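You operate a simulated robot arm through the tools that you are given. There is no shell and no other tool.

The job below is to be done with a simulated robot arm. You get a single attempt, and the scene is never put back.

## Task
Put things in order on the top of the beige drawer chest. At the end: the grey black weight is on the shallow grey tray; the white bottle (marked "WASH") from the top of the beige drawer chest stands where the grey black weight stood; the yellow stopper from the top of the beige drawer chest stands where the cardboard tube stood; the cardboard tube from the top of the beige drawer chest stands where the white bottle stood; whatever was shut is shut again. Leave all else as you found it, and nothing knocked over.

The check looks at the end state, three seconds after you hand in, the way a careful person would. Anything else that was tipped, shoved, dropped, spilled or broken makes it a failure. A push-on lid holds only when it is set on centred and level and pressed home; a screw cap is set on level and turned clockwise until tight.

## Robot
A 7-joint arm with a two-finger parallel gripper, fixed in place. Base frame: the origin is on the floor under the middle of its stand, x ahead of it, y to its left, z up. Lengths are in m, angles in degrees, forces in N, time in s.
With the tool pointing down near the work surface it reaches from about 0.24 to 0.68 m from the base axis. Its first joint turns from -66.0 to 66.0 degrees. Payload 2.4 kg.
The tool frame sits at the grasp point between the pads (the TCP): z along the fingers, y along the line on which they close. The tips reach 0.03 m beyond it. The gripper opens to 0.094 m. The fingers are 0.028 m wide and 0.01 m thick; the gripper's body (0.05 by 0.096 m) begins 0.055 m behind the TCP.
Orientation is that of the tool frame in the base frame, as a unit quaternion [x, y, z, w]. With the fingers straight down and closing along the base's y, the tool's x points along the base's -x, its y along +y and its z along -z.

## Interface
- The arm moves only by the tool arm_command. Its argument "steps" is text: rows parted by semicolons, each of 7 numbers parted by spaces: the turn, a rotation vector about the tool's x, y, z in units of 4 degrees (1.0 is 4 degrees), then the shift along the tool's x, y, z in units of 40 mm (1.0 is 40 mm), then the finger opening in m, from 0 to 0.094. In form: rx ry rz x y z fingers; .... A call has 1 to 20 rows; each row shifts and turns the commanded pose from where the row before left it, along the tool's axes as they then stand. A call with a number of a shift or a turn outside -1 to 1 is refused whole. Each row takes 0.2 s and may step no farther than 0.05 m and 8.6 degrees from the row before; otherwise, or with a gripper value out of range, the whole call is refused. A pose out of reach is approached as far as the arm can. The call stops where the force on the tool passes 40 N (or 10 N more than at its start, if that is more) or the arm is blocked; 0.2 s more then pass. Each finger travels about 0.153 m/s and halts on what it meets, pressing with about 33 N; the grip force reading is that of the motor and also rises with nothing between the fingers. The clock runs only during rows and for 0.2 s after the last one: add rows that do not move to give the fingers time. It gives the time, the measured TCP pose, the force on the tool (base axes), the opening and the grip force at its end, in the units of the frame above (readings bear some noise), with the torque about the TCP (base axes, N m) and any sound that the robot's microphone picked up.
- Cameras (640 x 400 px; columns grow to the right, rows downward): "scene" is fixed at [0.0456, 0.4799, 1.4489]; the picture's right is [-0.68, -0.73, 0.00], its down [-0.38, 0.36, -0.85] and it looks along [0.62, -0.58, -0.52] (base axes); focal length 328 px, centre (320, 200). "wrist" rides on the gripper at [0.076, 0.014, -0.102] in the tool frame; the picture's right is [-0.18, 0.98, 0.00], its down [-0.75, -0.14, -0.64] and it looks along [-0.63, -0.12, 0.77] (tool axes); focal length 243 px, centre (320, 200). There is no depth. A picture from a camera that has moved, and an enlarged one, comes with that camera's place and axes in the base frame and with its lens.
- capture(camera): a new picture of that camera. No time passes.
- inspect(camera, box): a new picture of the part [left, top, right, bottom] of that camera's present view, enlarged. No time passes.
- finish_job(): hands the job in; it is judged then, once.

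Places have to be worked out from the pictures, the camera data and where the tool is seen. Open the gripper and draw the arm clear of the work before you hand the job in, unless the task says otherwise.

The tools are called after "Request:" by a JSON object that holds its "fn" and its "kwargs". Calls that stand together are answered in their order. arm_command: Moves the arm, as the interface text tells. Its arguments: {"type":"object","properties":{"steps":{"type":"string"}},"required":["steps"]} The other tools are called the same way: capture (camera) takes a picture; inspect (camera, box) takes an enlarged picture of a part of a camera's view; finish_job () hands the job in.

At the start:

```text
t: 0.0
ee_pos: [0.3322, 0.048, 1.216]
tcp_rot: [0.0, 1.0, 0.001, 0.0]
wrist_force: [0.1, -0.2, 0.5]
ft_torque: [0.04, 0.03, 0.02]
grip_width: 0.0941
finger_force: 0.1
```

scene: 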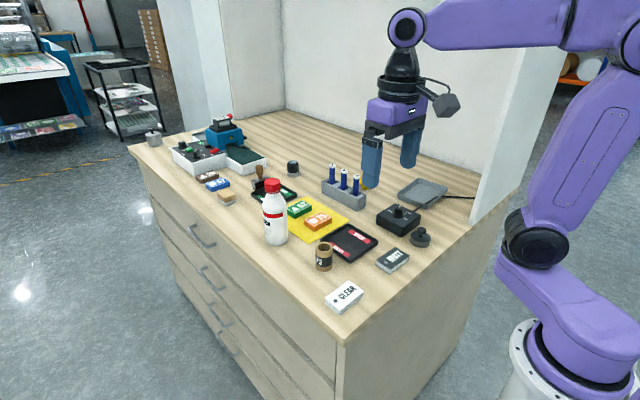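
wrist: 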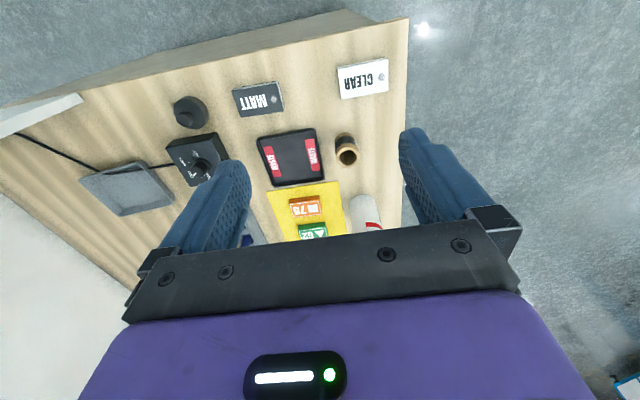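

I start by looking closer at the scene to identify the items: weight, bottle, stopper, tube, tray.

Request:
{"fn": "inspect", "kwargs": {"camera": "scene", "box": [300, 150, 480, 320]}}

Request:
{"fn": "inspect", "kwargs": {"camera": "scene", "box": [130, 100, 330, 260]}}

Request:
{"fn": "inspect", "kwargs": {"camera": "wrist", "box": [60, 40, 420, 260]}}

```text
2.35 times, centred on (390, 235) of scene
camera zoom: at [0.0456, 0.4799, 1.4489], right [-0.68, -0.73, 0.0], down [-0.38, 0.36, -0.85], along [0.62, -0.58, -0.52], focal length 772 px, centre (155, 118)
```

zoom: 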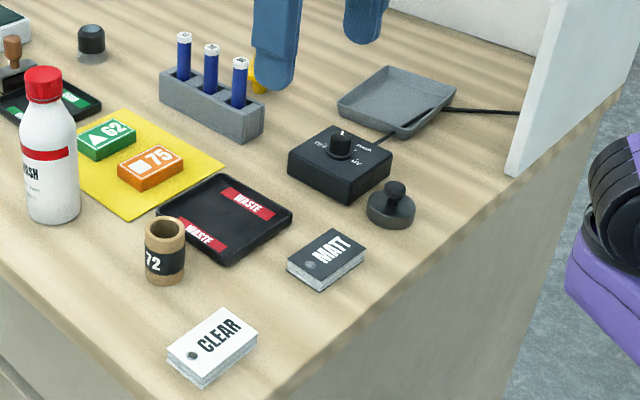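

```text
2.50 times, centred on (230, 180) of scene
camera zoom: at [0.0456, 0.4799, 1.4489], right [-0.68, -0.73, 0.0], down [-0.38, 0.36, -0.85], along [0.62, -0.58, -0.52], focal length 820 px, centre (545, 250)
```

zoom: 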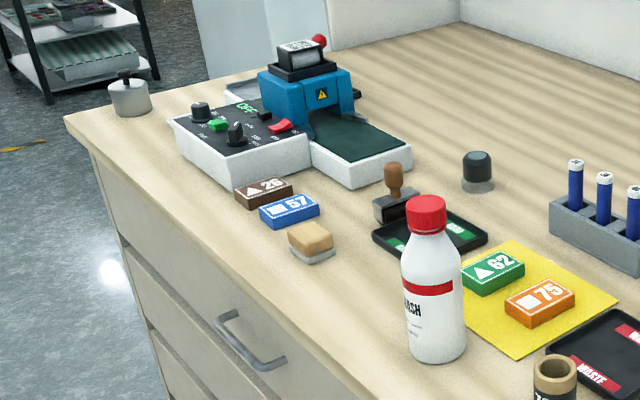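

```text
1.78 times, centred on (240, 150) of wrist
camera zoom: at [0.2553, 0.0633, 1.3187], right [0.18, 0.98, 0.0], down [0.75, -0.14, 0.64], along [0.63, -0.12, -0.77], focal length 431 px, centre (462, 289)
```

zoom: 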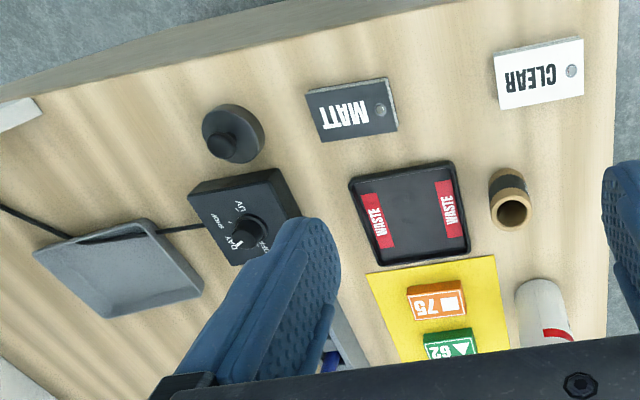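

The dark weight with a knob, tube, bottle and tray are located roughly (table top z≈0.90); the yellow stopper is hidden behind a finger. I move the arm sideways (−y) at height to see the rest of the scene and look closer at the tray.

Request:
{"fn": "arm_command", "kwargs": {"steps": "0 0 0 -0.25 -0.8 0 0.094;0 0 0 -0.25 -0.8 0 0.094;0 0 0 -0.25 -0.8 0 0.094;0 0 0 -0.25 -0.8 0 0.094;0 0 0 -0.25 -0.8 0 0.094;0 0 0 -0.25 -0.8 0 0.094;0 0 0 -0.25 -0.8 0 0.094"}}

```text
t: 1.6
ee_pos: [0.4011, -0.1739, 1.2173]
tcp_rot: [-0.001, 1.0, 0.0, 0.0]
wrist_force: [-0.9, -0.7, 0.9]
ft_torque: [0.0, 0.0, -0.01]
grip_width: 0.0941
finger_force: 0.1
```

The arm moved as commanded. Now I take pictures from both cameras.

Request:
{"fn": "capture", "kwargs": {"camera": "wrist"}}

Request:
{"fn": "capture", "kwargs": {"camera": "scene"}}

Request:
{"fn": "inspect", "kwargs": {"camera": "wrist", "box": [100, 0, 420, 200]}}

Request:
{"fn": "inspect", "kwargs": {"camera": "scene", "box": [300, 130, 480, 260]}}

```text
taken
camera wrist: at [0.3259, -0.1597, 1.3187], right [0.18, 0.98, 0.0], down [0.75, -0.14, 0.64], along [0.63, -0.12, -0.77], focal length 243 px, centre (320, 200)
```

wrist: 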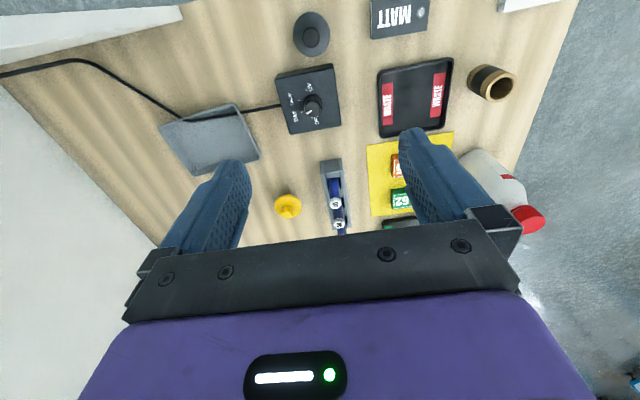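

```text
taken
```

scene: 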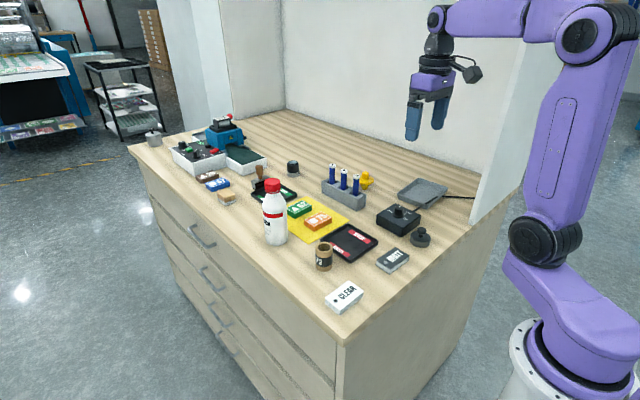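

```text
2.00 times, centred on (260, 100) of wrist
camera zoom: at [0.3259, -0.1597, 1.3187], right [0.18, 0.98, 0.0], down [0.75, -0.14, 0.64], along [0.63, -0.12, -0.77], focal length 485 px, centre (440, 400)
```

zoom: 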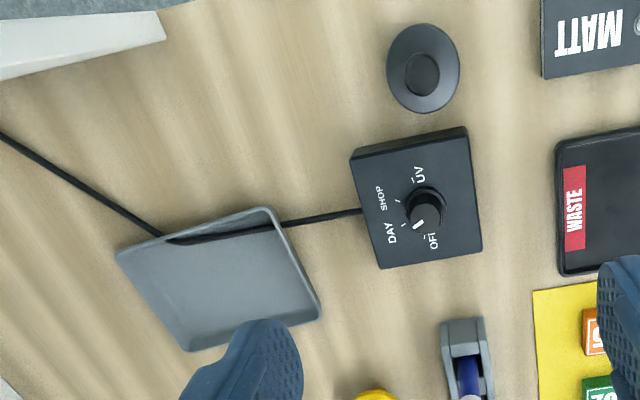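

```text
3.08 times, centred on (390, 195) of scene
camera zoom: at [0.0455, 0.4799, 1.4489], right [-0.68, -0.73, 0.0], down [-0.38, 0.36, -0.85], along [0.62, -0.58, -0.52], focal length 1009 px, centre (105, 215)
```

zoom: 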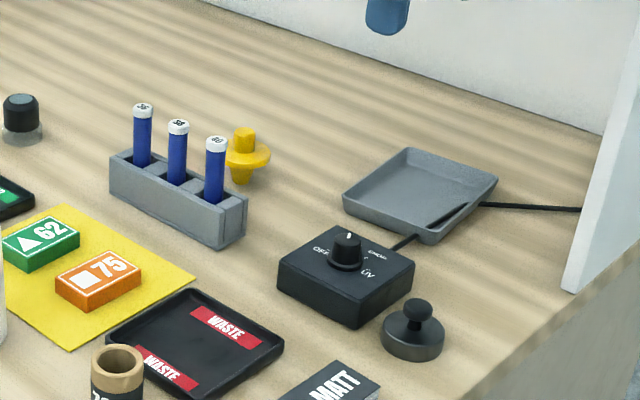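

The stopper is at about (0.65, −0.287), tray centre ≈ (0.49, −0.388), weight ≈ (0.363, −0.178). Now I move to +y to measure the tube and bottle accurately before moving anything.

Request:
{"fn": "arm_command", "kwargs": {"steps": "0 0 0 0 0.9 0 0.094;0 0 0 0 0.9 0 0.094;0 0 0 0 0.9 0 0.094;0 0 0 0 0.9 0 0.094;0 0 0 0 0.9 0 0.094;0 0 0 0 0.9 0 0.094;0 0 0 0 0.9 0 0.094"}}

Request:
{"fn": "capture", "kwargs": {"camera": "wrist"}}

Request:
{"fn": "inspect", "kwargs": {"camera": "wrist", "box": [220, 20, 420, 240]}}

Request:
{"fn": "inspect", "kwargs": {"camera": "scene", "box": [240, 160, 340, 280]}}

Request:
{"fn": "inspect", "kwargs": {"camera": "scene", "box": [310, 150, 380, 200]}}

```text
t: 3.2
ee_pos: [0.4014, 0.0774, 1.2151]
tcp_rot: [0.0, 1.0, 0.0, -0.001]
wrist_force: [-0.4, 0.0, -0.3]
ft_torque: [-0.02, 0.0, 0.01]
grip_width: 0.0943
finger_force: 0.1
```

```text
taken
camera wrist: at [0.3254, 0.093, 1.3175], right [0.18, 0.98, 0.0], down [0.75, -0.14, 0.64], along [0.63, -0.12, -0.77], focal length 243 px, centre (320, 200)
```

wrist: 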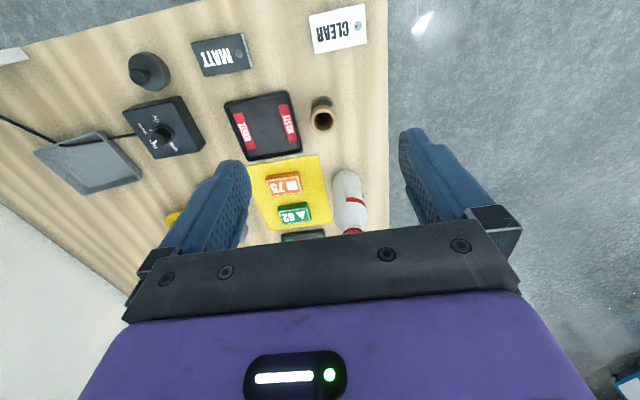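

```text
1.82 times, centred on (320, 130) of wrist
camera zoom: at [0.3254, 0.093, 1.3175], right [0.18, 0.98, 0.0], down [0.75, -0.14, 0.64], along [0.63, -0.12, -0.77], focal length 441 px, centre (320, 327)
```

zoom: 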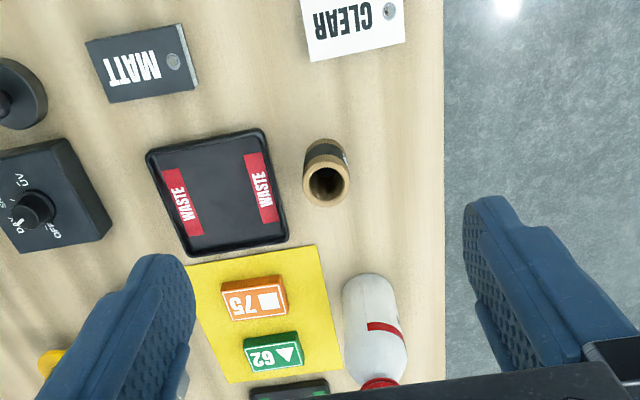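

```text
3.33 times, centred on (290, 220) of scene
camera zoom: at [0.0456, 0.4799, 1.4489], right [-0.68, -0.73, 0.0], down [-0.38, 0.36, -0.85], along [0.62, -0.58, -0.52], focal length 1093 px, centre (420, 133)
```

zoom: 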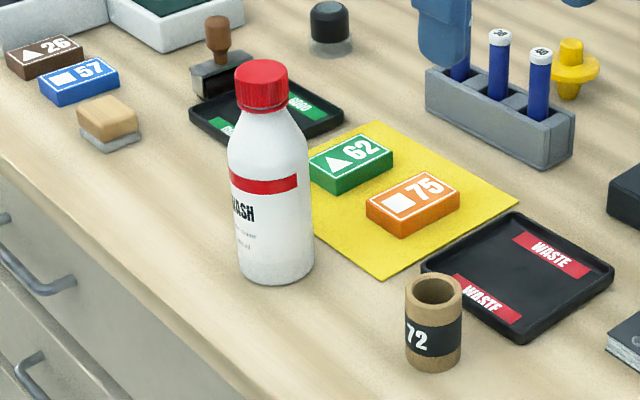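

```text
8.00 times, centred on (345, 175) of scene
camera zoom: at [0.0456, 0.4799, 1.4489], right [-0.68, -0.73, 0.0], down [-0.38, 0.36, -0.85], along [0.62, -0.58, -0.52], focal length 2624 px, centre (120, 400)
```

zoom: 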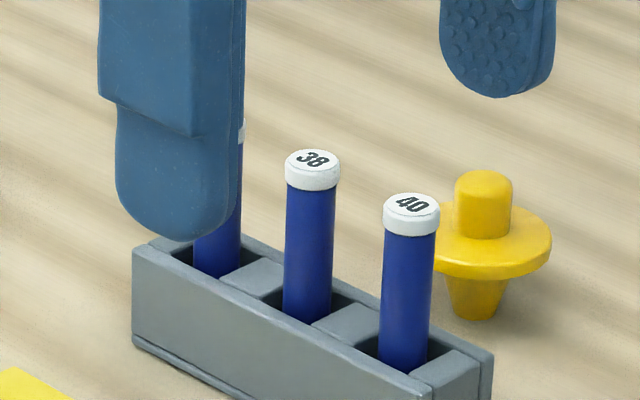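

Tube is at ≈(0.471, 0.071), height 0.059, Ø0.04; bottle ≈(0.634, 0.0905), height 0.173; stopper ≈(0.650, −0.287). I start with the weight: move above it at z≈1.0 with the gripper open.

Request:
{"fn": "arm_command", "kwargs": {"steps": "0 0 0 0.135 -0.912 0.3 0.094;0 0 0 0.135 -0.912 0.3 0.094;0 0 0 0.135 -0.912 0.3 0.094;0 0 0 0.135 -0.912 0.3 0.094;0 0 0 0.135 -0.912 0.3 0.094;0 0 0 0.135 -0.912 0.3 0.094;0 0 0 0.135 -0.912 0.3 0.094;0 0 0 0 0 0.82 0.094;0 0 0 0 0 0.82 0.094;0 0 0 0 0 0.82 0.094;0 0 0 0 0 0.82 0.094;0 0 0 0 0 0 0.094"}}

Request:
{"fn": "capture", "kwargs": {"camera": "wrist"}}

Request:
{"fn": "inspect", "kwargs": {"camera": "scene", "box": [360, 130, 480, 260]}}

```text
t: 5.8
ee_pos: [0.3668, -0.1784, 0.9999]
tcp_rot: [-0.001, 1.0, 0.0, 0.0]
wrist_force: [0.3, -0.1, -1.0]
ft_torque: [0.0, -0.01, -0.01]
grip_width: 0.0939
finger_force: 0.0
```

```text
taken
camera wrist: at [0.2888, -0.1631, 1.1026], right [0.18, 0.98, 0.0], down [0.75, -0.14, 0.64], along [0.63, -0.12, -0.77], focal length 243 px, centre (320, 200)
```

wrist: 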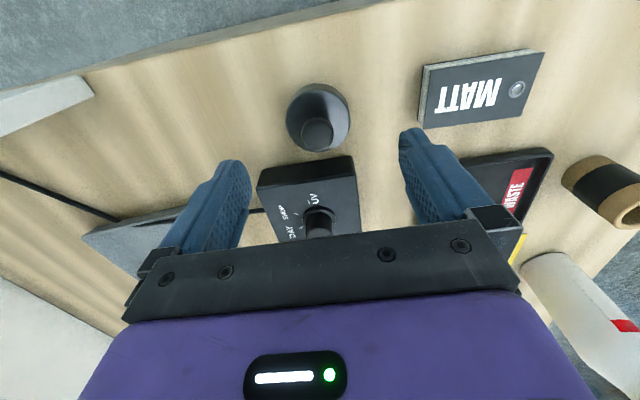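

```text
3.08 times, centred on (420, 195) of scene
camera zoom: at [0.0456, 0.4799, 1.4489], right [-0.68, -0.73, 0.0], down [-0.38, 0.36, -0.85], along [0.62, -0.58, -0.52], focal length 1009 px, centre (12, 215)
```

zoom: 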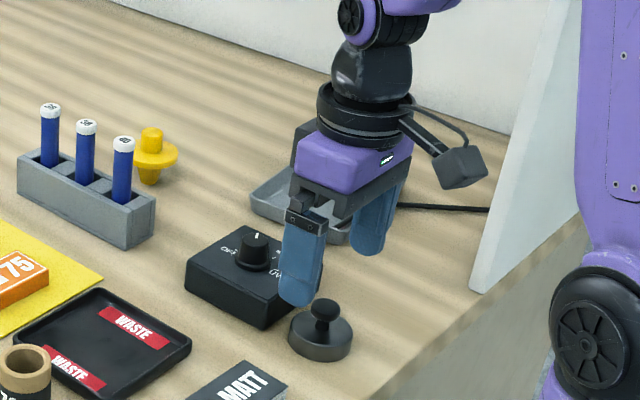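

The weight sits centred between the fingers at (0.3635, −0.178). I descend to TCP z≈0.938 (tips just above the table) around the disc.

Request:
{"fn": "arm_command", "kwargs": {"steps": "0 0 0 0.03 -0.03 0.7 0.094;0 0 0 0 0 0.5 0.094;0 0 0 0 0 0.25 0.094;0 0 0 0 0 0.1 0.094;0 0 0 0 0 0 0.094"}}

Request:
{"fn": "inspect", "kwargs": {"camera": "scene", "box": [360, 130, 480, 260]}}

Request:
{"fn": "capture", "kwargs": {"camera": "wrist"}}

```text
t: 7.0
ee_pos: [0.3647, -0.1789, 0.9386]
tcp_rot: [0.0, 1.0, 0.001, 0.0]
wrist_force: [0.5, -0.3, -0.8]
ft_torque: [-0.01, 0.02, 0.01]
grip_width: 0.0939
finger_force: 0.1
```

```text
3.08 times, centred on (420, 195) of scene
camera zoom: at [0.0456, 0.4799, 1.4489], right [-0.68, -0.73, 0.0], down [-0.38, 0.36, -0.85], along [0.62, -0.58, -0.52], focal length 1009 px, centre (12, 215)
```

zoom: 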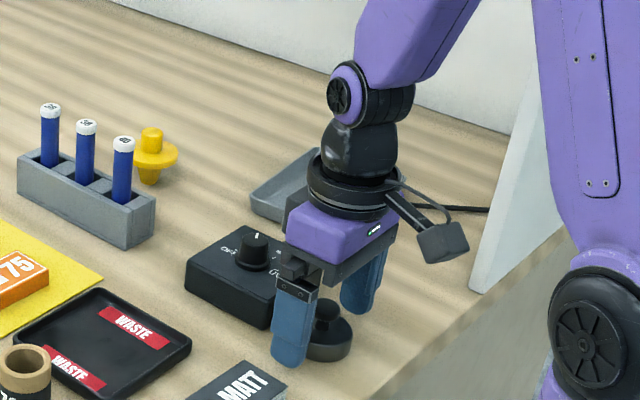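

```text
taken
camera wrist: at [0.2873, -0.1646, 1.0408], right [0.18, 0.98, 0.0], down [0.75, -0.14, 0.64], along [0.63, -0.12, -0.77], focal length 243 px, centre (320, 200)
```

wrist: 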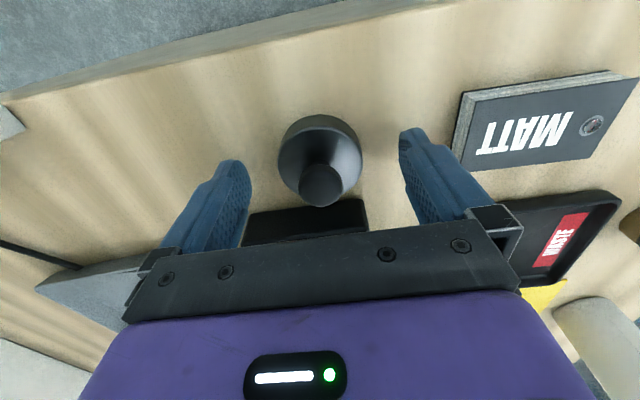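

Fingers straddle the disc with no contact. I close the gripper on the disc, holding still.

Request:
{"fn": "arm_command", "kwargs": {"steps": "0 0 0 0 0 0 0.06;0 0 0 0 0 0 0.04;0 0 0 0 0 0 0.03;0 0 0 0 0 0 0.03;0 0 0 0 0 0 0.03"}}

```text
t: 8.2
ee_pos: [0.3637, -0.1795, 0.9389]
tcp_rot: [0.0, 1.0, 0.0, 0.001]
wrist_force: [-0.4, -0.5, 0.6]
ft_torque: [-0.03, -0.01, -0.02]
grip_width: 0.0501
finger_force: 33.3
```

Gripped firmly at 0.050 m with 33 N. I lift to z≈1.03 and look.

Request:
{"fn": "arm_command", "kwargs": {"steps": "0 0 0 0 0 -0.25 0.03;0 0 0 0 0 -0.5 0.03;0 0 0 0 0 -0.75 0.03;0 0 0 0 0 -0.75 0.03;0 0 0 0 0 0 0.03"}}

Request:
{"fn": "capture", "kwargs": {"camera": "scene"}}

Request:
{"fn": "capture", "kwargs": {"camera": "wrist"}}

```text
t: 9.4
ee_pos: [0.3639, -0.1778, 1.0282]
tcp_rot: [-0.001, 1.0, 0.0, 0.0]
wrist_force: [-0.4, -0.2, -2.1]
ft_torque: [-0.01, -0.01, -0.01]
grip_width: 0.0502
finger_force: 32.6
```

```text
taken
```

scene: 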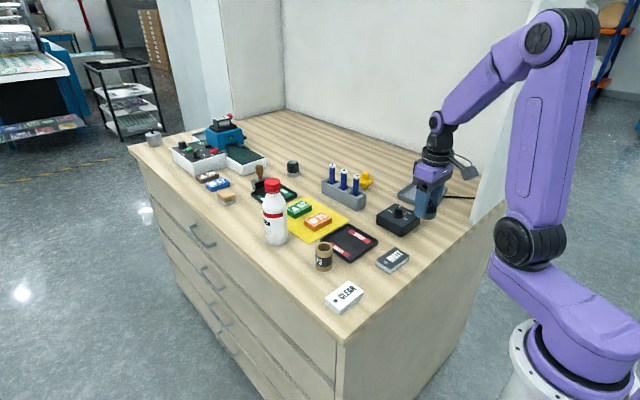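

```text
taken
camera wrist: at [0.2868, -0.163, 1.1298], right [0.18, 0.98, 0.0], down [0.75, -0.14, 0.64], along [0.63, -0.12, -0.77], focal length 243 px, centre (320, 200)
```

wrist: 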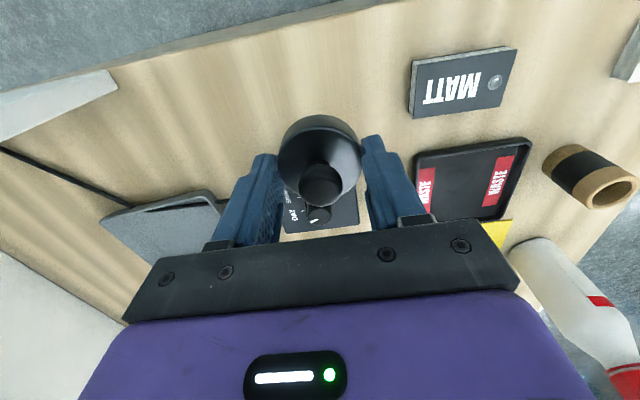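

The weight is held level, about 9 cm up. I carry it over the control box toward the tray centre (0.498, −0.385) at this height.

Request:
{"fn": "arm_command", "kwargs": {"steps": "0 0 0 -0.419 -0.647 0 0.03;0 0 0 -0.419 -0.647 0 0.03;0 0 0 -0.419 -0.647 0 0.03;0 0 0 -0.419 -0.647 0 0.03;0 0 0 -0.419 -0.647 0 0.03;0 0 0 -0.419 -0.647 0 0.03;0 0 0 -0.419 -0.647 0 0.03;0 0 0 -0.419 -0.647 0 0.03;0 0 0 0 0 0 0.03"}}

Request:
{"fn": "capture", "kwargs": {"camera": "scene"}}

Request:
{"fn": "inspect", "kwargs": {"camera": "scene", "box": [360, 100, 500, 240]}}

Request:
{"fn": "capture", "kwargs": {"camera": "wrist"}}

```text
t: 11.4
ee_pos: [0.499, -0.3856, 1.0292]
tcp_rot: [0.001, 1.0, 0.0, 0.0]
wrist_force: [0.0, -0.3, -3.1]
ft_torque: [-0.02, 0.01, -0.03]
grip_width: 0.0504
finger_force: 33.5
```

```text
taken
```

scene: 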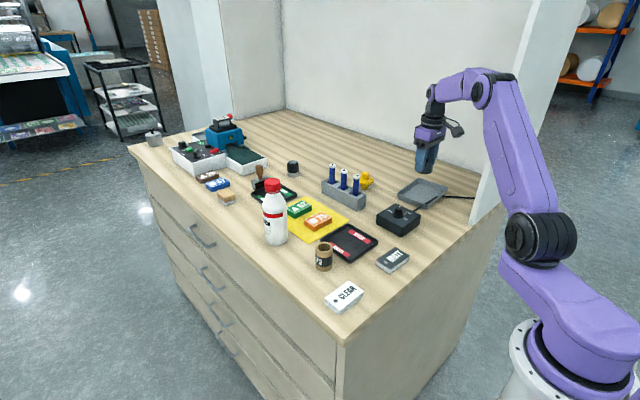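

```text
2.86 times, centred on (430, 170) of scene
camera zoom: at [0.0456, 0.4798, 1.4489], right [-0.68, -0.73, 0.0], down [-0.38, 0.36, -0.85], along [0.62, -0.58, -0.52], focal length 937 px, centre (6, 286)
```

zoom: 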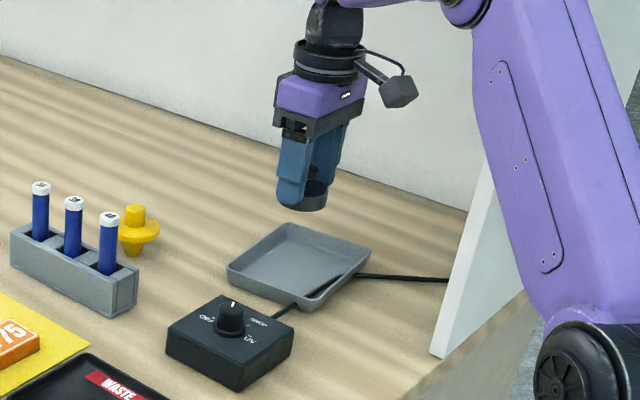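

```text
taken
camera wrist: at [0.4215, -0.3717, 1.1316], right [0.18, 0.98, 0.0], down [0.75, -0.14, 0.64], along [0.63, -0.12, -0.77], focal length 243 px, centre (320, 200)
```

wrist: 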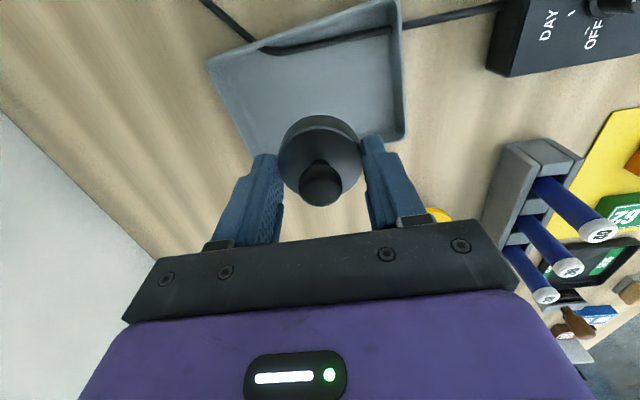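

The weight hangs right over the tray centre (tray centre recomputed at (0.491, −0.389)). I descend to just above the tray floor.

Request:
{"fn": "arm_command", "kwargs": {"steps": "0 0 0 0.03 0.03 0.6 0.03;0 0 0 0 0 0.6 0.03;0 0 0 0 0 0.5 0.03;0 0 0 0 0 0.25 0.03;0 0 0 0 0 0 0.03"}}

Request:
{"fn": "inspect", "kwargs": {"camera": "scene", "box": [380, 120, 480, 220]}}

Request:
{"fn": "capture", "kwargs": {"camera": "wrist"}}

```text
t: 12.6
ee_pos: [0.4964, -0.3854, 0.9502]
tcp_rot: [0.0, 1.0, 0.0, 0.0]
wrist_force: [-0.2, -0.6, -3.0]
ft_torque: [-0.02, -0.02, 0.03]
grip_width: 0.0499
finger_force: 33.0
```

```text
4.00 times, centred on (430, 170) of scene
camera zoom: at [0.0456, 0.4798, 1.4489], right [-0.68, -0.73, 0.0], down [-0.38, 0.36, -0.85], along [0.62, -0.58, -0.52], focal length 1312 px, centre (-120, 320)
```

zoom: 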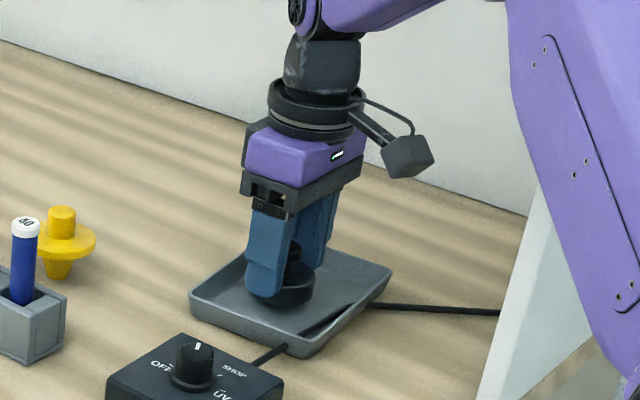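

```text
taken
camera wrist: at [0.4196, -0.3708, 1.053], right [0.18, 0.98, 0.0], down [0.75, -0.14, 0.64], along [0.63, -0.12, -0.77], focal length 243 px, centre (320, 200)
```

wrist: 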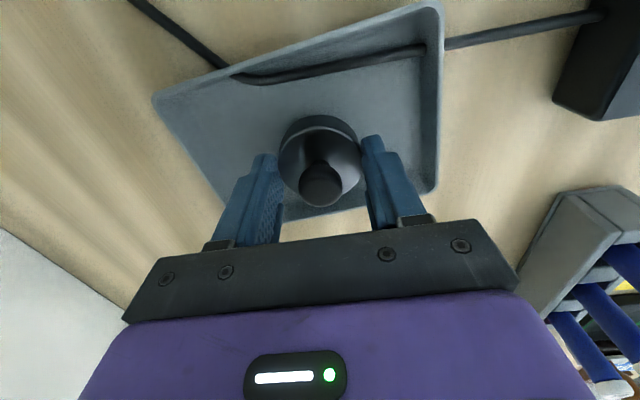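

The weight is over the tray interior with about 1 cm to go. I go down in small steps and watch the force.

Request:
{"fn": "arm_command", "kwargs": {"steps": "0 0 0 0 0 0.05 0.03;0 0 0 0 0 0.05 0.03;0 0 0 0 0 0.05 0.03;0 0 0 0 0 0 0.03"}}

```text
t: 13.6
ee_pos: [0.4964, -0.3856, 0.9449]
tcp_rot: [0.0, 1.0, 0.001, 0.0]
wrist_force: [0.1, 0.4, -3.1]
ft_torque: [-0.03, -0.01, 0.02]
grip_width: 0.0501
finger_force: 33.4
```

Request:
{"fn": "arm_command", "kwargs": {"steps": "0 0 0 0 0 0.03 0.03;0 0 0 0 0 0.02 0.03;0 0 0 0 0 0 0.03"}}

```text
t: 14.4
ee_pos: [0.4969, -0.3862, 0.9428]
tcp_rot: [-0.001, 1.0, 0.0, 0.0]
wrist_force: [0.6, 0.3, -3.3]
ft_torque: [0.02, 0.0, 0.03]
grip_width: 0.0501
finger_force: 33.1
```

No contact yet (force still −3 N, just the load). I continue down in 1 mm steps.

Request:
{"fn": "arm_command", "kwargs": {"steps": "0 0 0 0 0 0.025 0.03;0 0 0 0 0 0.025 0.03;0 0 0 0 0 0 0.03"}}

```text
t: 15.2
ee_pos: [0.4978, -0.3871, 0.9425]
tcp_rot: [0.0, 1.0, -0.002, 0.0]
wrist_force: [-3.8, 2.3, 11.7]
ft_torque: [0.12, 0.21, -0.02]
grip_width: 0.05
finger_force: 32.6
```

Contact with the tray floor (force +11.7 N). I relieve it slightly, then open the fingers moderately to 0.066.

Request:
{"fn": "arm_command", "kwargs": {"steps": "0 0 0 0 0 -0.03 0.03;0 0 0 0 0 0 0.03;0 0 0 0 0 0 0.055;0 0 0 0 0 0 0.062;0 0 0 0 0 0 0.066;0 0 0 0 0 0 0.066"}}

Request:
{"fn": "capture", "kwargs": {"camera": "wrist"}}

```text
t: 16.6
ee_pos: [0.4963, -0.3876, 0.9432]
tcp_rot: [0.0, 1.0, 0.0, 0.0]
wrist_force: [0.1, -0.2, -0.1]
ft_torque: [0.0, 0.02, 0.01]
grip_width: 0.0659
finger_force: 0.1
```

```text
taken
camera wrist: at [0.4199, -0.3714, 1.0449], right [0.18, 0.98, 0.0], down [0.75, -0.14, 0.64], along [0.63, -0.12, -0.77], focal length 243 px, centre (320, 200)
```

wrist: 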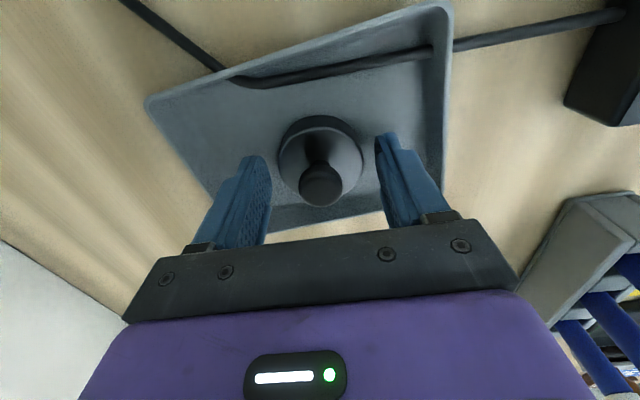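

The weight stands free on the tray. I retract straight up to z≈1.2.

Request:
{"fn": "arm_command", "kwargs": {"steps": "0 0 0 0 0 -0.3 0.066;0 0 0 0 0 -0.7 0.066;0 0 0 0 0 -0.9 0.066;0 0 0 0 0 -0.9 0.08;0 0 0 0 0 -0.9 0.094;0 0 0 0 0 -0.9 0.094;0 0 0 0 0 -0.9 0.094;0 0 0 0 0 -0.9 0.094;0 0 0 0 0 0 0.094"}}

Request:
{"fn": "inspect", "kwargs": {"camera": "scene", "box": [380, 120, 480, 220]}}

Request:
{"fn": "capture", "kwargs": {"camera": "wrist"}}

```text
t: 18.6
ee_pos: [0.4905, -0.3832, 1.2006]
tcp_rot: [0.0, 1.0, -0.001, 0.0]
wrist_force: [-0.8, -0.1, -0.2]
ft_torque: [0.01, 0.01, 0.0]
grip_width: 0.0941
finger_force: 0.1
out of reach, approached as far as the arm can: row 8
```

```text
4.00 times, centred on (430, 170) of scene
camera zoom: at [0.0456, 0.4799, 1.4489], right [-0.68, -0.73, 0.0], down [-0.38, 0.36, -0.85], along [0.62, -0.58, -0.52], focal length 1312 px, centre (-120, 320)
```

zoom: 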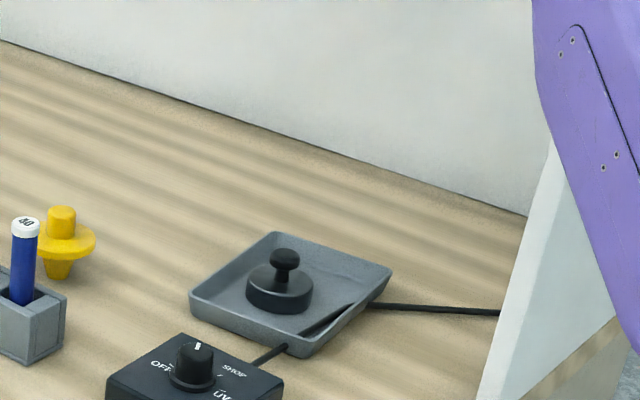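

```text
taken
camera wrist: at [0.4131, -0.3678, 1.3028], right [0.18, 0.98, 0.0], down [0.75, -0.14, 0.64], along [0.63, -0.12, -0.77], focal length 243 px, centre (320, 200)
```

wrist: 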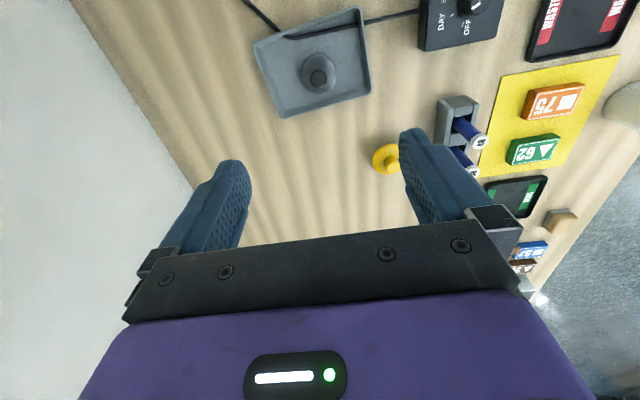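

The weight is well set on the tray. Reach at this height is at its limit, so I drop to z≈1.14 and travel over to above the bottle at (0.634, 0.0905).

Request:
{"fn": "arm_command", "kwargs": {"steps": "0 0 0 0 0 0.8 0.094;0 0 0 0 0 0.75 0.094;0 0 0 -0.276 0.911 0 0.094;0 0 0 -0.276 0.911 0 0.094;0 0 0 -0.276 0.911 0 0.094;0 0 0 -0.276 0.911 0 0.094;0 0 0 -0.276 0.911 0 0.094;0 0 0 -0.276 0.911 0 0.094;0 0 0 -0.276 0.911 0 0.094;0 0 0 -0.276 0.911 0 0.094;0 0 0 -0.276 0.911 0 0.094;0 0 0 -0.276 0.911 0 0.094;0 0 0 -0.276 0.911 0 0.094;0 0 0 0 0 0 0.094"}}

Request:
{"fn": "capture", "kwargs": {"camera": "wrist"}}

Request:
{"fn": "capture", "kwargs": {"camera": "scene"}}

```text
t: 21.6
ee_pos: [0.6077, 0.0205, 1.1341]
tcp_rot: [0.001, 1.0, 0.0, 0.0]
wrist_force: [0.3, 0.6, 0.5]
ft_torque: [0.05, 0.0, -0.01]
grip_width: 0.0935
finger_force: 0.2
```

```text
taken
camera wrist: at [0.5322, 0.0348, 1.2362], right [0.18, 0.98, 0.0], down [0.75, -0.14, 0.64], along [0.63, -0.12, -0.77], focal length 243 px, centre (320, 200)
```

wrist: 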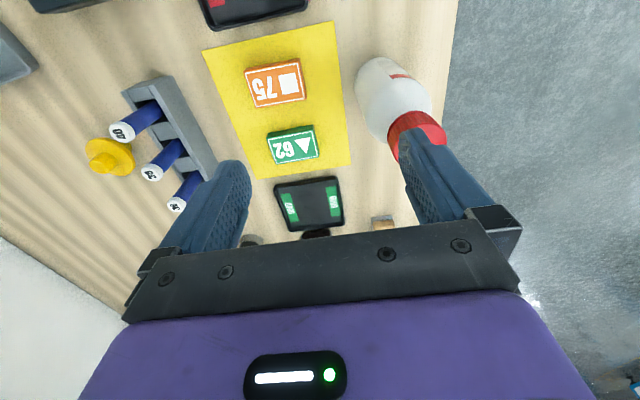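

```text
taken
```

scene: 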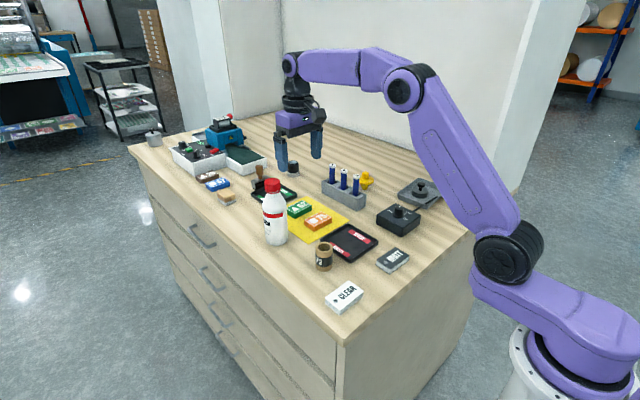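

I made 11 of 13 needed steps, so I'm at (0.608, 0.021); I zoom in on the bottle and stopper from this vantage.

Request:
{"fn": "inspect", "kwargs": {"camera": "wrist", "box": [330, 30, 490, 190]}}

Request:
{"fn": "inspect", "kwargs": {"camera": "wrist", "box": [70, 60, 230, 220]}}

```text
2.50 times, centred on (410, 110) of wrist
camera zoom: at [0.5322, 0.0348, 1.2362], right [0.18, 0.98, 0.0], down [0.75, -0.14, 0.64], along [0.63, -0.12, -0.77], focal length 606 px, centre (95, 425)
```

zoom: 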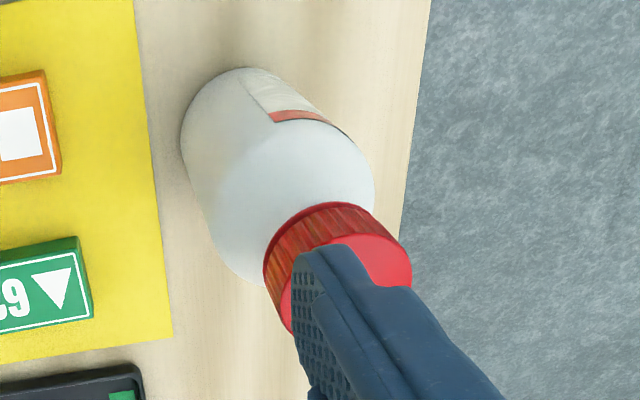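

```text
2.50 times, centred on (150, 140) of wrist
camera zoom: at [0.5322, 0.0348, 1.2362], right [0.18, 0.98, 0.0], down [0.75, -0.14, 0.64], along [0.63, -0.12, -0.77], focal length 606 px, centre (745, 350)
```

zoom: 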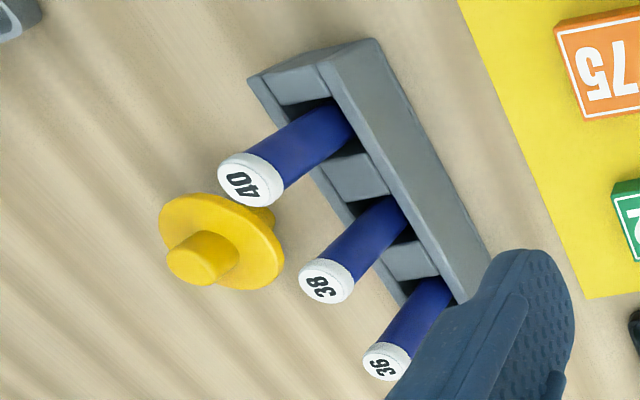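

Refined bottle axis: ≈(0.6315, 0.093). I move above it keeping tips ~3 cm above the cap.

Request:
{"fn": "arm_command", "kwargs": {"steps": "0 0 0 -0.291 0.9 0 0.094;0 0 0 -0.291 0.9 0 0.094;0 0 0 0 0 0 0.094"}}

Request:
{"fn": "capture", "kwargs": {"camera": "wrist"}}

Request:
{"fn": "inspect", "kwargs": {"camera": "scene", "box": [220, 100, 340, 260]}}

```text
t: 22.4
ee_pos: [0.6326, 0.0922, 1.136]
tcp_rot: [0.0, 1.0, 0.0, 0.0]
wrist_force: [0.4, -0.1, -0.5]
ft_torque: [0.0, -0.02, 0.02]
grip_width: 0.094
finger_force: 0.0
```

```text
taken
camera wrist: at [0.5552, 0.1068, 1.238], right [0.18, 0.98, 0.0], down [0.75, -0.14, 0.64], along [0.63, -0.12, -0.77], focal length 243 px, centre (320, 200)
```

wrist: 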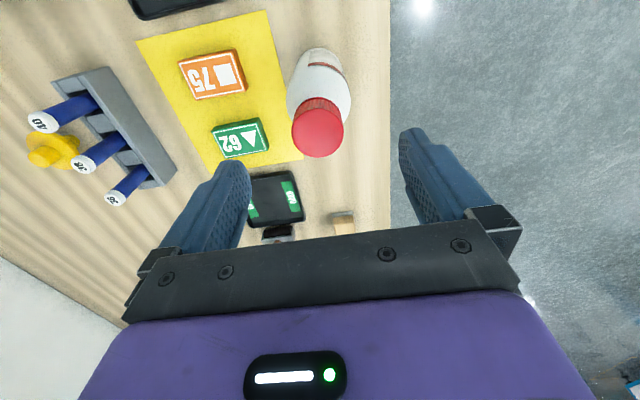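

```text
2.50 times, centred on (280, 180) of scene
camera zoom: at [0.0455, 0.4799, 1.4489], right [-0.68, -0.73, 0.0], down [-0.38, 0.36, -0.85], along [0.62, -0.58, -0.52], focal length 820 px, centre (420, 250)
```

zoom: 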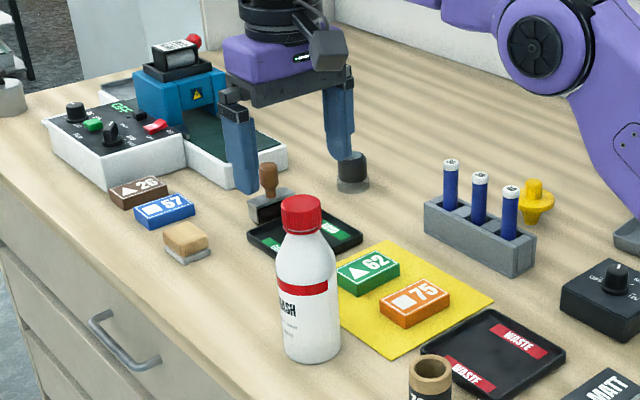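

The cap is centred between the fingers (cap axis ≈ (0.630, 0.0925)). I descend to TCP z≈1.080 so the pads straddle the cap above the shoulder.

Request:
{"fn": "arm_command", "kwargs": {"steps": "0 0 0 0.04 0 0.6 0.094;0 0 0 0 0 0.5 0.094;0 0 0 0 0 0.3 0.094;0 0 0 0 0 0 0.094"}}

Request:
{"fn": "inspect", "kwargs": {"camera": "scene", "box": [230, 130, 320, 250]}}

Request:
{"fn": "capture", "kwargs": {"camera": "wrist"}}

```text
t: 23.4
ee_pos: [0.6312, 0.0895, 1.0792]
tcp_rot: [0.0, 1.0, 0.001, 0.0]
wrist_force: [-0.3, 0.4, 0.4]
ft_torque: [0.0, 0.0, -0.01]
grip_width: 0.0939
finger_force: 0.1
```

```text
3.33 times, centred on (275, 190) of scene
camera zoom: at [0.0456, 0.4799, 1.4489], right [-0.68, -0.73, 0.0], down [-0.38, 0.36, -0.85], along [0.62, -0.58, -0.52], focal length 1093 px, centre (470, 233)
```

zoom: 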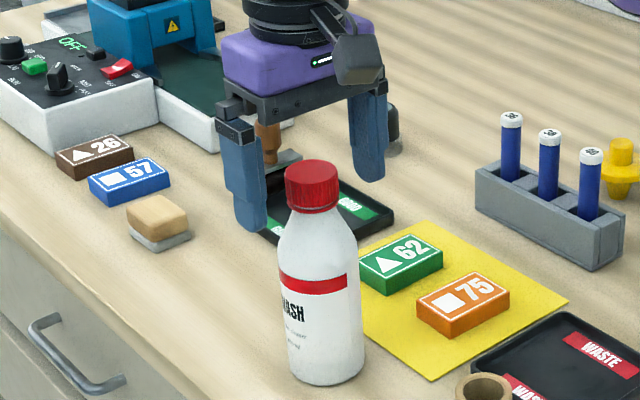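

```text
taken
camera wrist: at [0.5545, 0.1048, 1.1808], right [0.18, 0.98, 0.0], down [0.75, -0.14, 0.64], along [0.63, -0.12, -0.77], focal length 243 px, centre (320, 200)
```

wrist: 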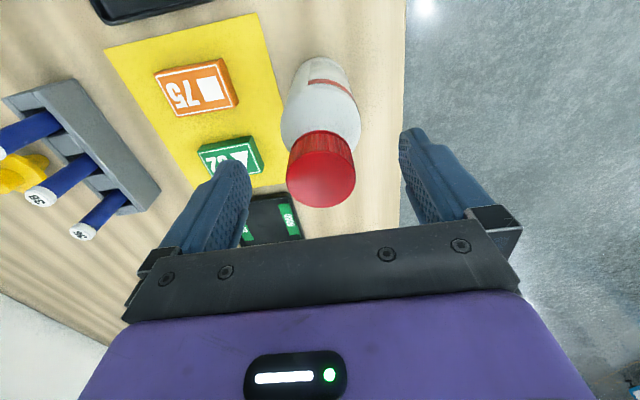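

Pads are around the cap, centred within ~1 mm. I close gently on the cap.

Request:
{"fn": "arm_command", "kwargs": {"steps": "0 0 0 0 0 0 0.06;0 0 0 0 0 0 0.045;0 0 0 0 0 0 0.036;0 0 0 0 0 0 0.025;0 0 0 0 0 0 0.025;0 0 0 0 0 0 0.025"}}

Request:
{"fn": "capture", "kwargs": {"camera": "wrist"}}

Request:
{"fn": "inspect", "kwargs": {"camera": "scene", "box": [230, 130, 320, 250]}}

```text
t: 24.8
ee_pos: [0.6314, 0.0889, 1.0795]
tcp_rot: [0.0, 1.0, 0.0, 0.0]
wrist_force: [0.3, 1.2, -0.6]
ft_torque: [0.1, -0.03, -0.01]
grip_width: 0.0357
finger_force: 33.2
```

```text
taken
camera wrist: at [0.5544, 0.1051, 1.1811], right [0.18, 0.98, 0.0], down [0.75, -0.14, 0.64], along [0.63, -0.12, -0.77], focal length 243 px, centre (320, 200)
```

wrist: 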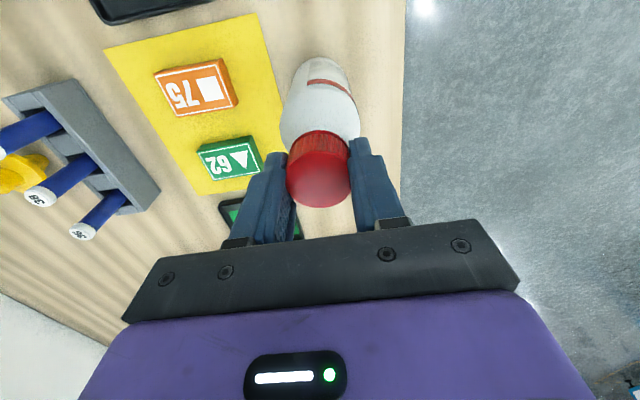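

```text
3.33 times, centred on (275, 190) of scene
camera zoom: at [0.0456, 0.4799, 1.4489], right [-0.68, -0.73, 0.0], down [-0.38, 0.36, -0.85], along [0.62, -0.58, -0.52], focal length 1093 px, centre (470, 233)
```

zoom: 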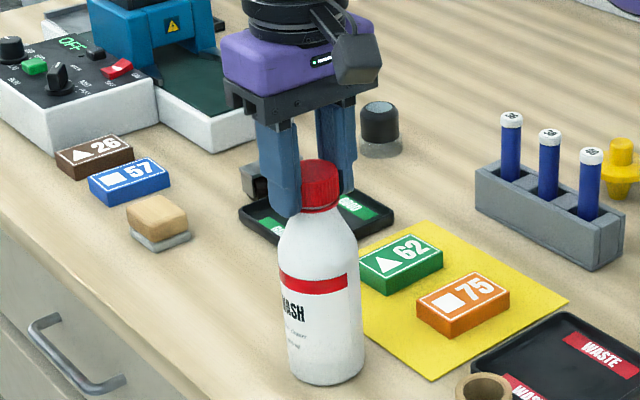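

Gripped at 0.0357 m. I lift by just ~8 mm to test whether the bottle comes up with its cap.

Request:
{"fn": "arm_command", "kwargs": {"steps": "0 0 0 0 0 -0.05 0.025;0 0 0 0 0 -0.05 0.025;0 0 0 0 0 -0.1 0.025;0 0 0 0 0 0 0.025"}}

Request:
{"fn": "inspect", "kwargs": {"camera": "scene", "box": [230, 130, 320, 250]}}

Request:
{"fn": "inspect", "kwargs": {"camera": "wrist", "box": [240, 30, 400, 230]}}

```text
t: 25.8
ee_pos: [0.6307, 0.09, 1.088]
tcp_rot: [0.0, 1.0, -0.001, 0.001]
wrist_force: [0.3, -1.0, -4.8]
ft_torque: [-0.02, -0.04, 0.03]
grip_width: 0.0355
finger_force: 32.9
```

```text
3.33 times, centred on (275, 190) of scene
camera zoom: at [0.0457, 0.4799, 1.4489], right [-0.68, -0.73, 0.0], down [-0.38, 0.36, -0.85], along [0.62, -0.58, -0.52], focal length 1093 px, centre (470, 233)
```

zoom: 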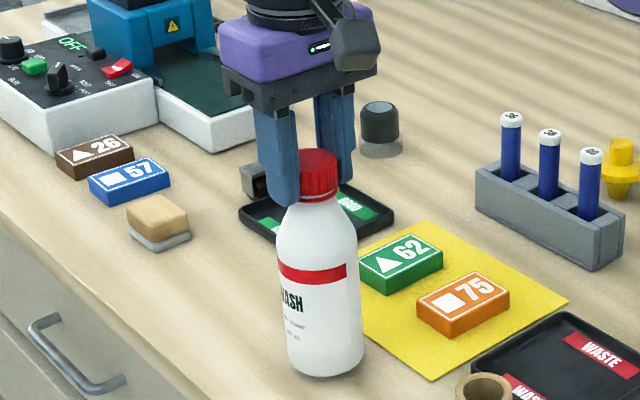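

```text
2.00 times, centred on (320, 130) of wrist
camera zoom: at [0.5547, 0.1054, 1.1902], right [0.18, 0.98, 0.0], down [0.75, -0.14, 0.64], along [0.63, -0.12, -0.77], focal length 485 px, centre (320, 340)
```

zoom: 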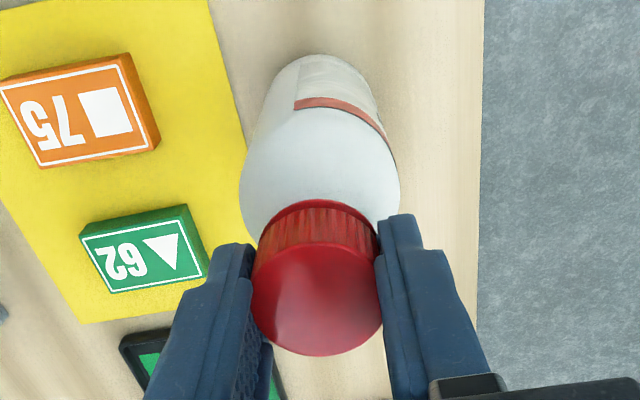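

The bottle lifts cleanly with its cap (~0.49 kg) and hangs straight. I lift it to z≈1.15 and carry it toward the old weight spot.

Request:
{"fn": "arm_command", "kwargs": {"steps": "0 0 0 0 0 -0.39 0.025;0 0 0 0 0 -0.39 0.025;0 0 0 0 0 -0.39 0.025;0 0 0 0 0 -0.39 0.025;0 0 0 0.3 -0.3 0 0.025;0 0 0 0.515 -0.516 0 0.025;0 0 0 0.515 -0.516 0 0.025;0 0 0 0.515 -0.516 0 0.025;0 0 0 0.515 -0.516 0 0.025;0 0 0 0 0 0 0.025"}}

Request:
{"fn": "capture", "kwargs": {"camera": "scene"}}

```text
t: 28.0
ee_pos: [0.5373, -0.0051, 1.1501]
tcp_rot: [-0.001, 1.0, 0.0, 0.0]
wrist_force: [-0.4, -0.2, -4.8]
ft_torque: [0.04, 0.02, -0.03]
grip_width: 0.0356
finger_force: 32.6
```

```text
taken
```

scene: 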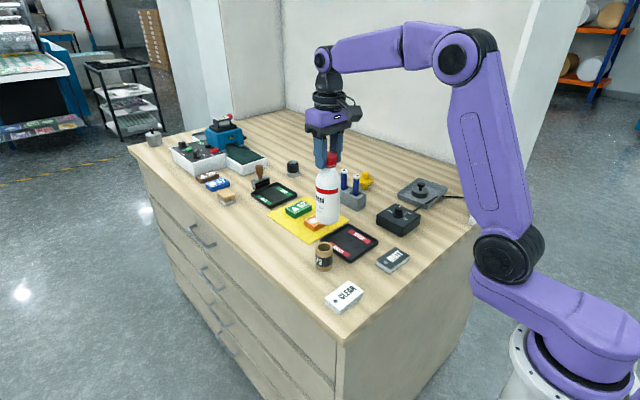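

Bottle travels steadily. I continue to above (0.3625, −0.1785).

Request:
{"fn": "arm_command", "kwargs": {"steps": "0 0 0 0.546 -0.542 0 0.025;0 0 0 0.546 -0.542 0 0.025;0 0 0 0.546 -0.542 0 0.025;0 0 0 0.546 -0.542 0 0.025;0 0 0 0.546 -0.542 0 0.025;0 0 0 0.546 -0.542 0 0.025;0 0 0 0.546 -0.542 0 0.025;0 0 0 0.546 -0.542 0 0.025;0 0 0 0 0 0 0.025;0 0 0 0 0 0 0.025"}}

Request:
{"fn": "capture", "kwargs": {"camera": "scene"}}

Request:
{"fn": "capture", "kwargs": {"camera": "wrist"}}

```text
t: 30.2
ee_pos: [0.3606, -0.1759, 1.1509]
tcp_rot: [0.001, 1.0, 0.001, 0.0]
wrist_force: [-0.1, -0.3, -4.9]
ft_torque: [0.03, 0.0, -0.01]
grip_width: 0.0355
finger_force: 32.5
```

```text
taken
```

scene: 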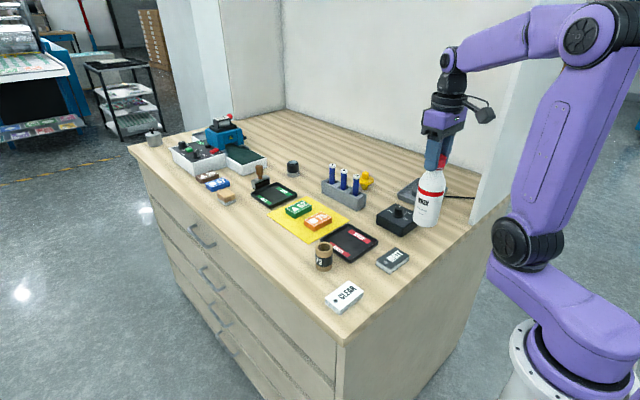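

```text
taken
camera wrist: at [0.2851, -0.1609, 1.2519], right [0.18, 0.98, 0.0], down [0.75, -0.14, 0.64], along [0.63, -0.12, -0.77], focal length 243 px, centre (320, 200)
```

wrist: 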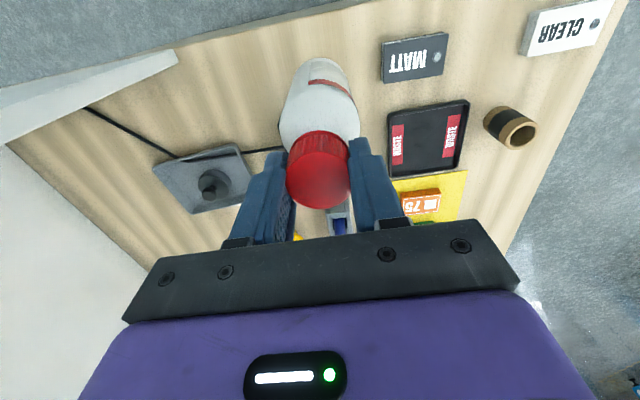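

I nudge to the exact spot and lower to about 4 mm above the table.

Request:
{"fn": "arm_command", "kwargs": {"steps": "0 0 0 -0.03 -0.07 0.3 0.025;0 0 0 0 0 0.4 0.025;0 0 0 0 0 0.4 0.025;0 0 0 0 0 0.3 0.025;0 0 0 0 0 0.15 0.025;0 0 0 0 0 0 0.025;0 0 0 0 0 0 0.025"}}

Request:
{"fn": "inspect", "kwargs": {"camera": "scene", "box": [360, 140, 480, 260]}}

Request:
{"fn": "inspect", "kwargs": {"camera": "wrist", "box": [220, 30, 420, 230]}}

```text
t: 31.8
ee_pos: [0.3645, -0.18, 1.0877]
tcp_rot: [0.0, 1.0, 0.0, 0.0]
wrist_force: [0.0, 1.0, -5.1]
ft_torque: [-0.01, -0.04, -0.01]
grip_width: 0.0356
finger_force: 33.1
```

```text
3.33 times, centred on (420, 200) of scene
camera zoom: at [0.0456, 0.4799, 1.4489], right [-0.68, -0.73, 0.0], down [-0.38, 0.36, -0.85], along [0.62, -0.58, -0.52], focal length 1093 px, centre (-13, 200)
```

zoom: 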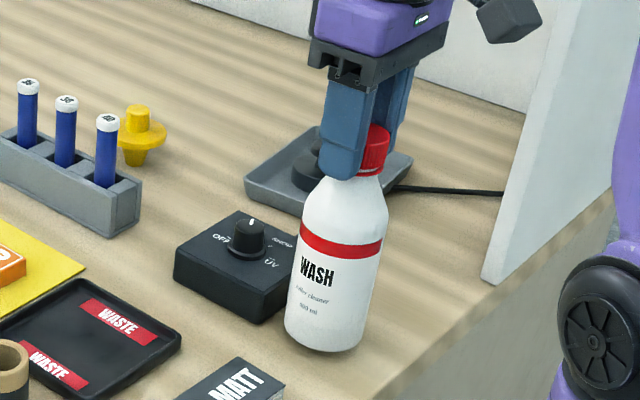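

```text
2.00 times, centred on (320, 130) of wrist
camera zoom: at [0.2877, -0.1644, 1.1909], right [0.18, 0.98, 0.0], down [0.75, -0.14, 0.64], along [0.63, -0.12, -0.77], focal length 485 px, centre (320, 340)
```

zoom: 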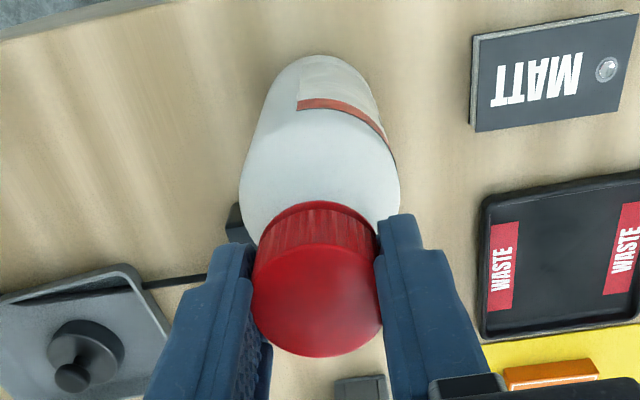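

Bottle hangs upright ~8 mm above the table with clearance to the control box. I lower it in small steps until contact.

Request:
{"fn": "arm_command", "kwargs": {"steps": "0 0 0 0.02 0 0.08 0.025;0 0 0 0 0 0.05 0.025;0 0 0 0 0 0.03 0.025;0 0 0 0 0 0 0.025"}}

```text
t: 32.8
ee_pos: [0.364, -0.1791, 1.0829]
tcp_rot: [0.0, 1.0, 0.001, 0.0]
wrist_force: [0.1, -0.3, -4.6]
ft_torque: [0.02, 0.01, -0.01]
grip_width: 0.0356
finger_force: 33.0
```

Request:
{"fn": "arm_command", "kwargs": {"steps": "0 0 0 0 0 0.04 0.025;0 0 0 0 0 0.03 0.025;0 0 0 0 0 0 0.025"}}

```text
t: 33.6
ee_pos: [0.365, -0.1806, 1.0792]
tcp_rot: [0.0, 1.0, 0.0, 0.0]
wrist_force: [-0.3, 0.0, -5.0]
ft_torque: [0.0, 0.02, -0.02]
grip_width: 0.0356
finger_force: 32.8
```

Not touching yet; I continue by about 1 mm.

Request:
{"fn": "arm_command", "kwargs": {"steps": "0 0 0 0 0 0.02 0.025;0 0 0 0 0 0.02 0.025;0 0 0 0 0 0 0.025"}}

```text
t: 34.4
ee_pos: [0.363, -0.179, 1.0774]
tcp_rot: [0.0, 1.0, -0.001, 0.001]
wrist_force: [-1.8, 0.0, 11.0]
ft_torque: [0.07, 0.17, 0.02]
grip_width: 0.0356
finger_force: 33.1
```

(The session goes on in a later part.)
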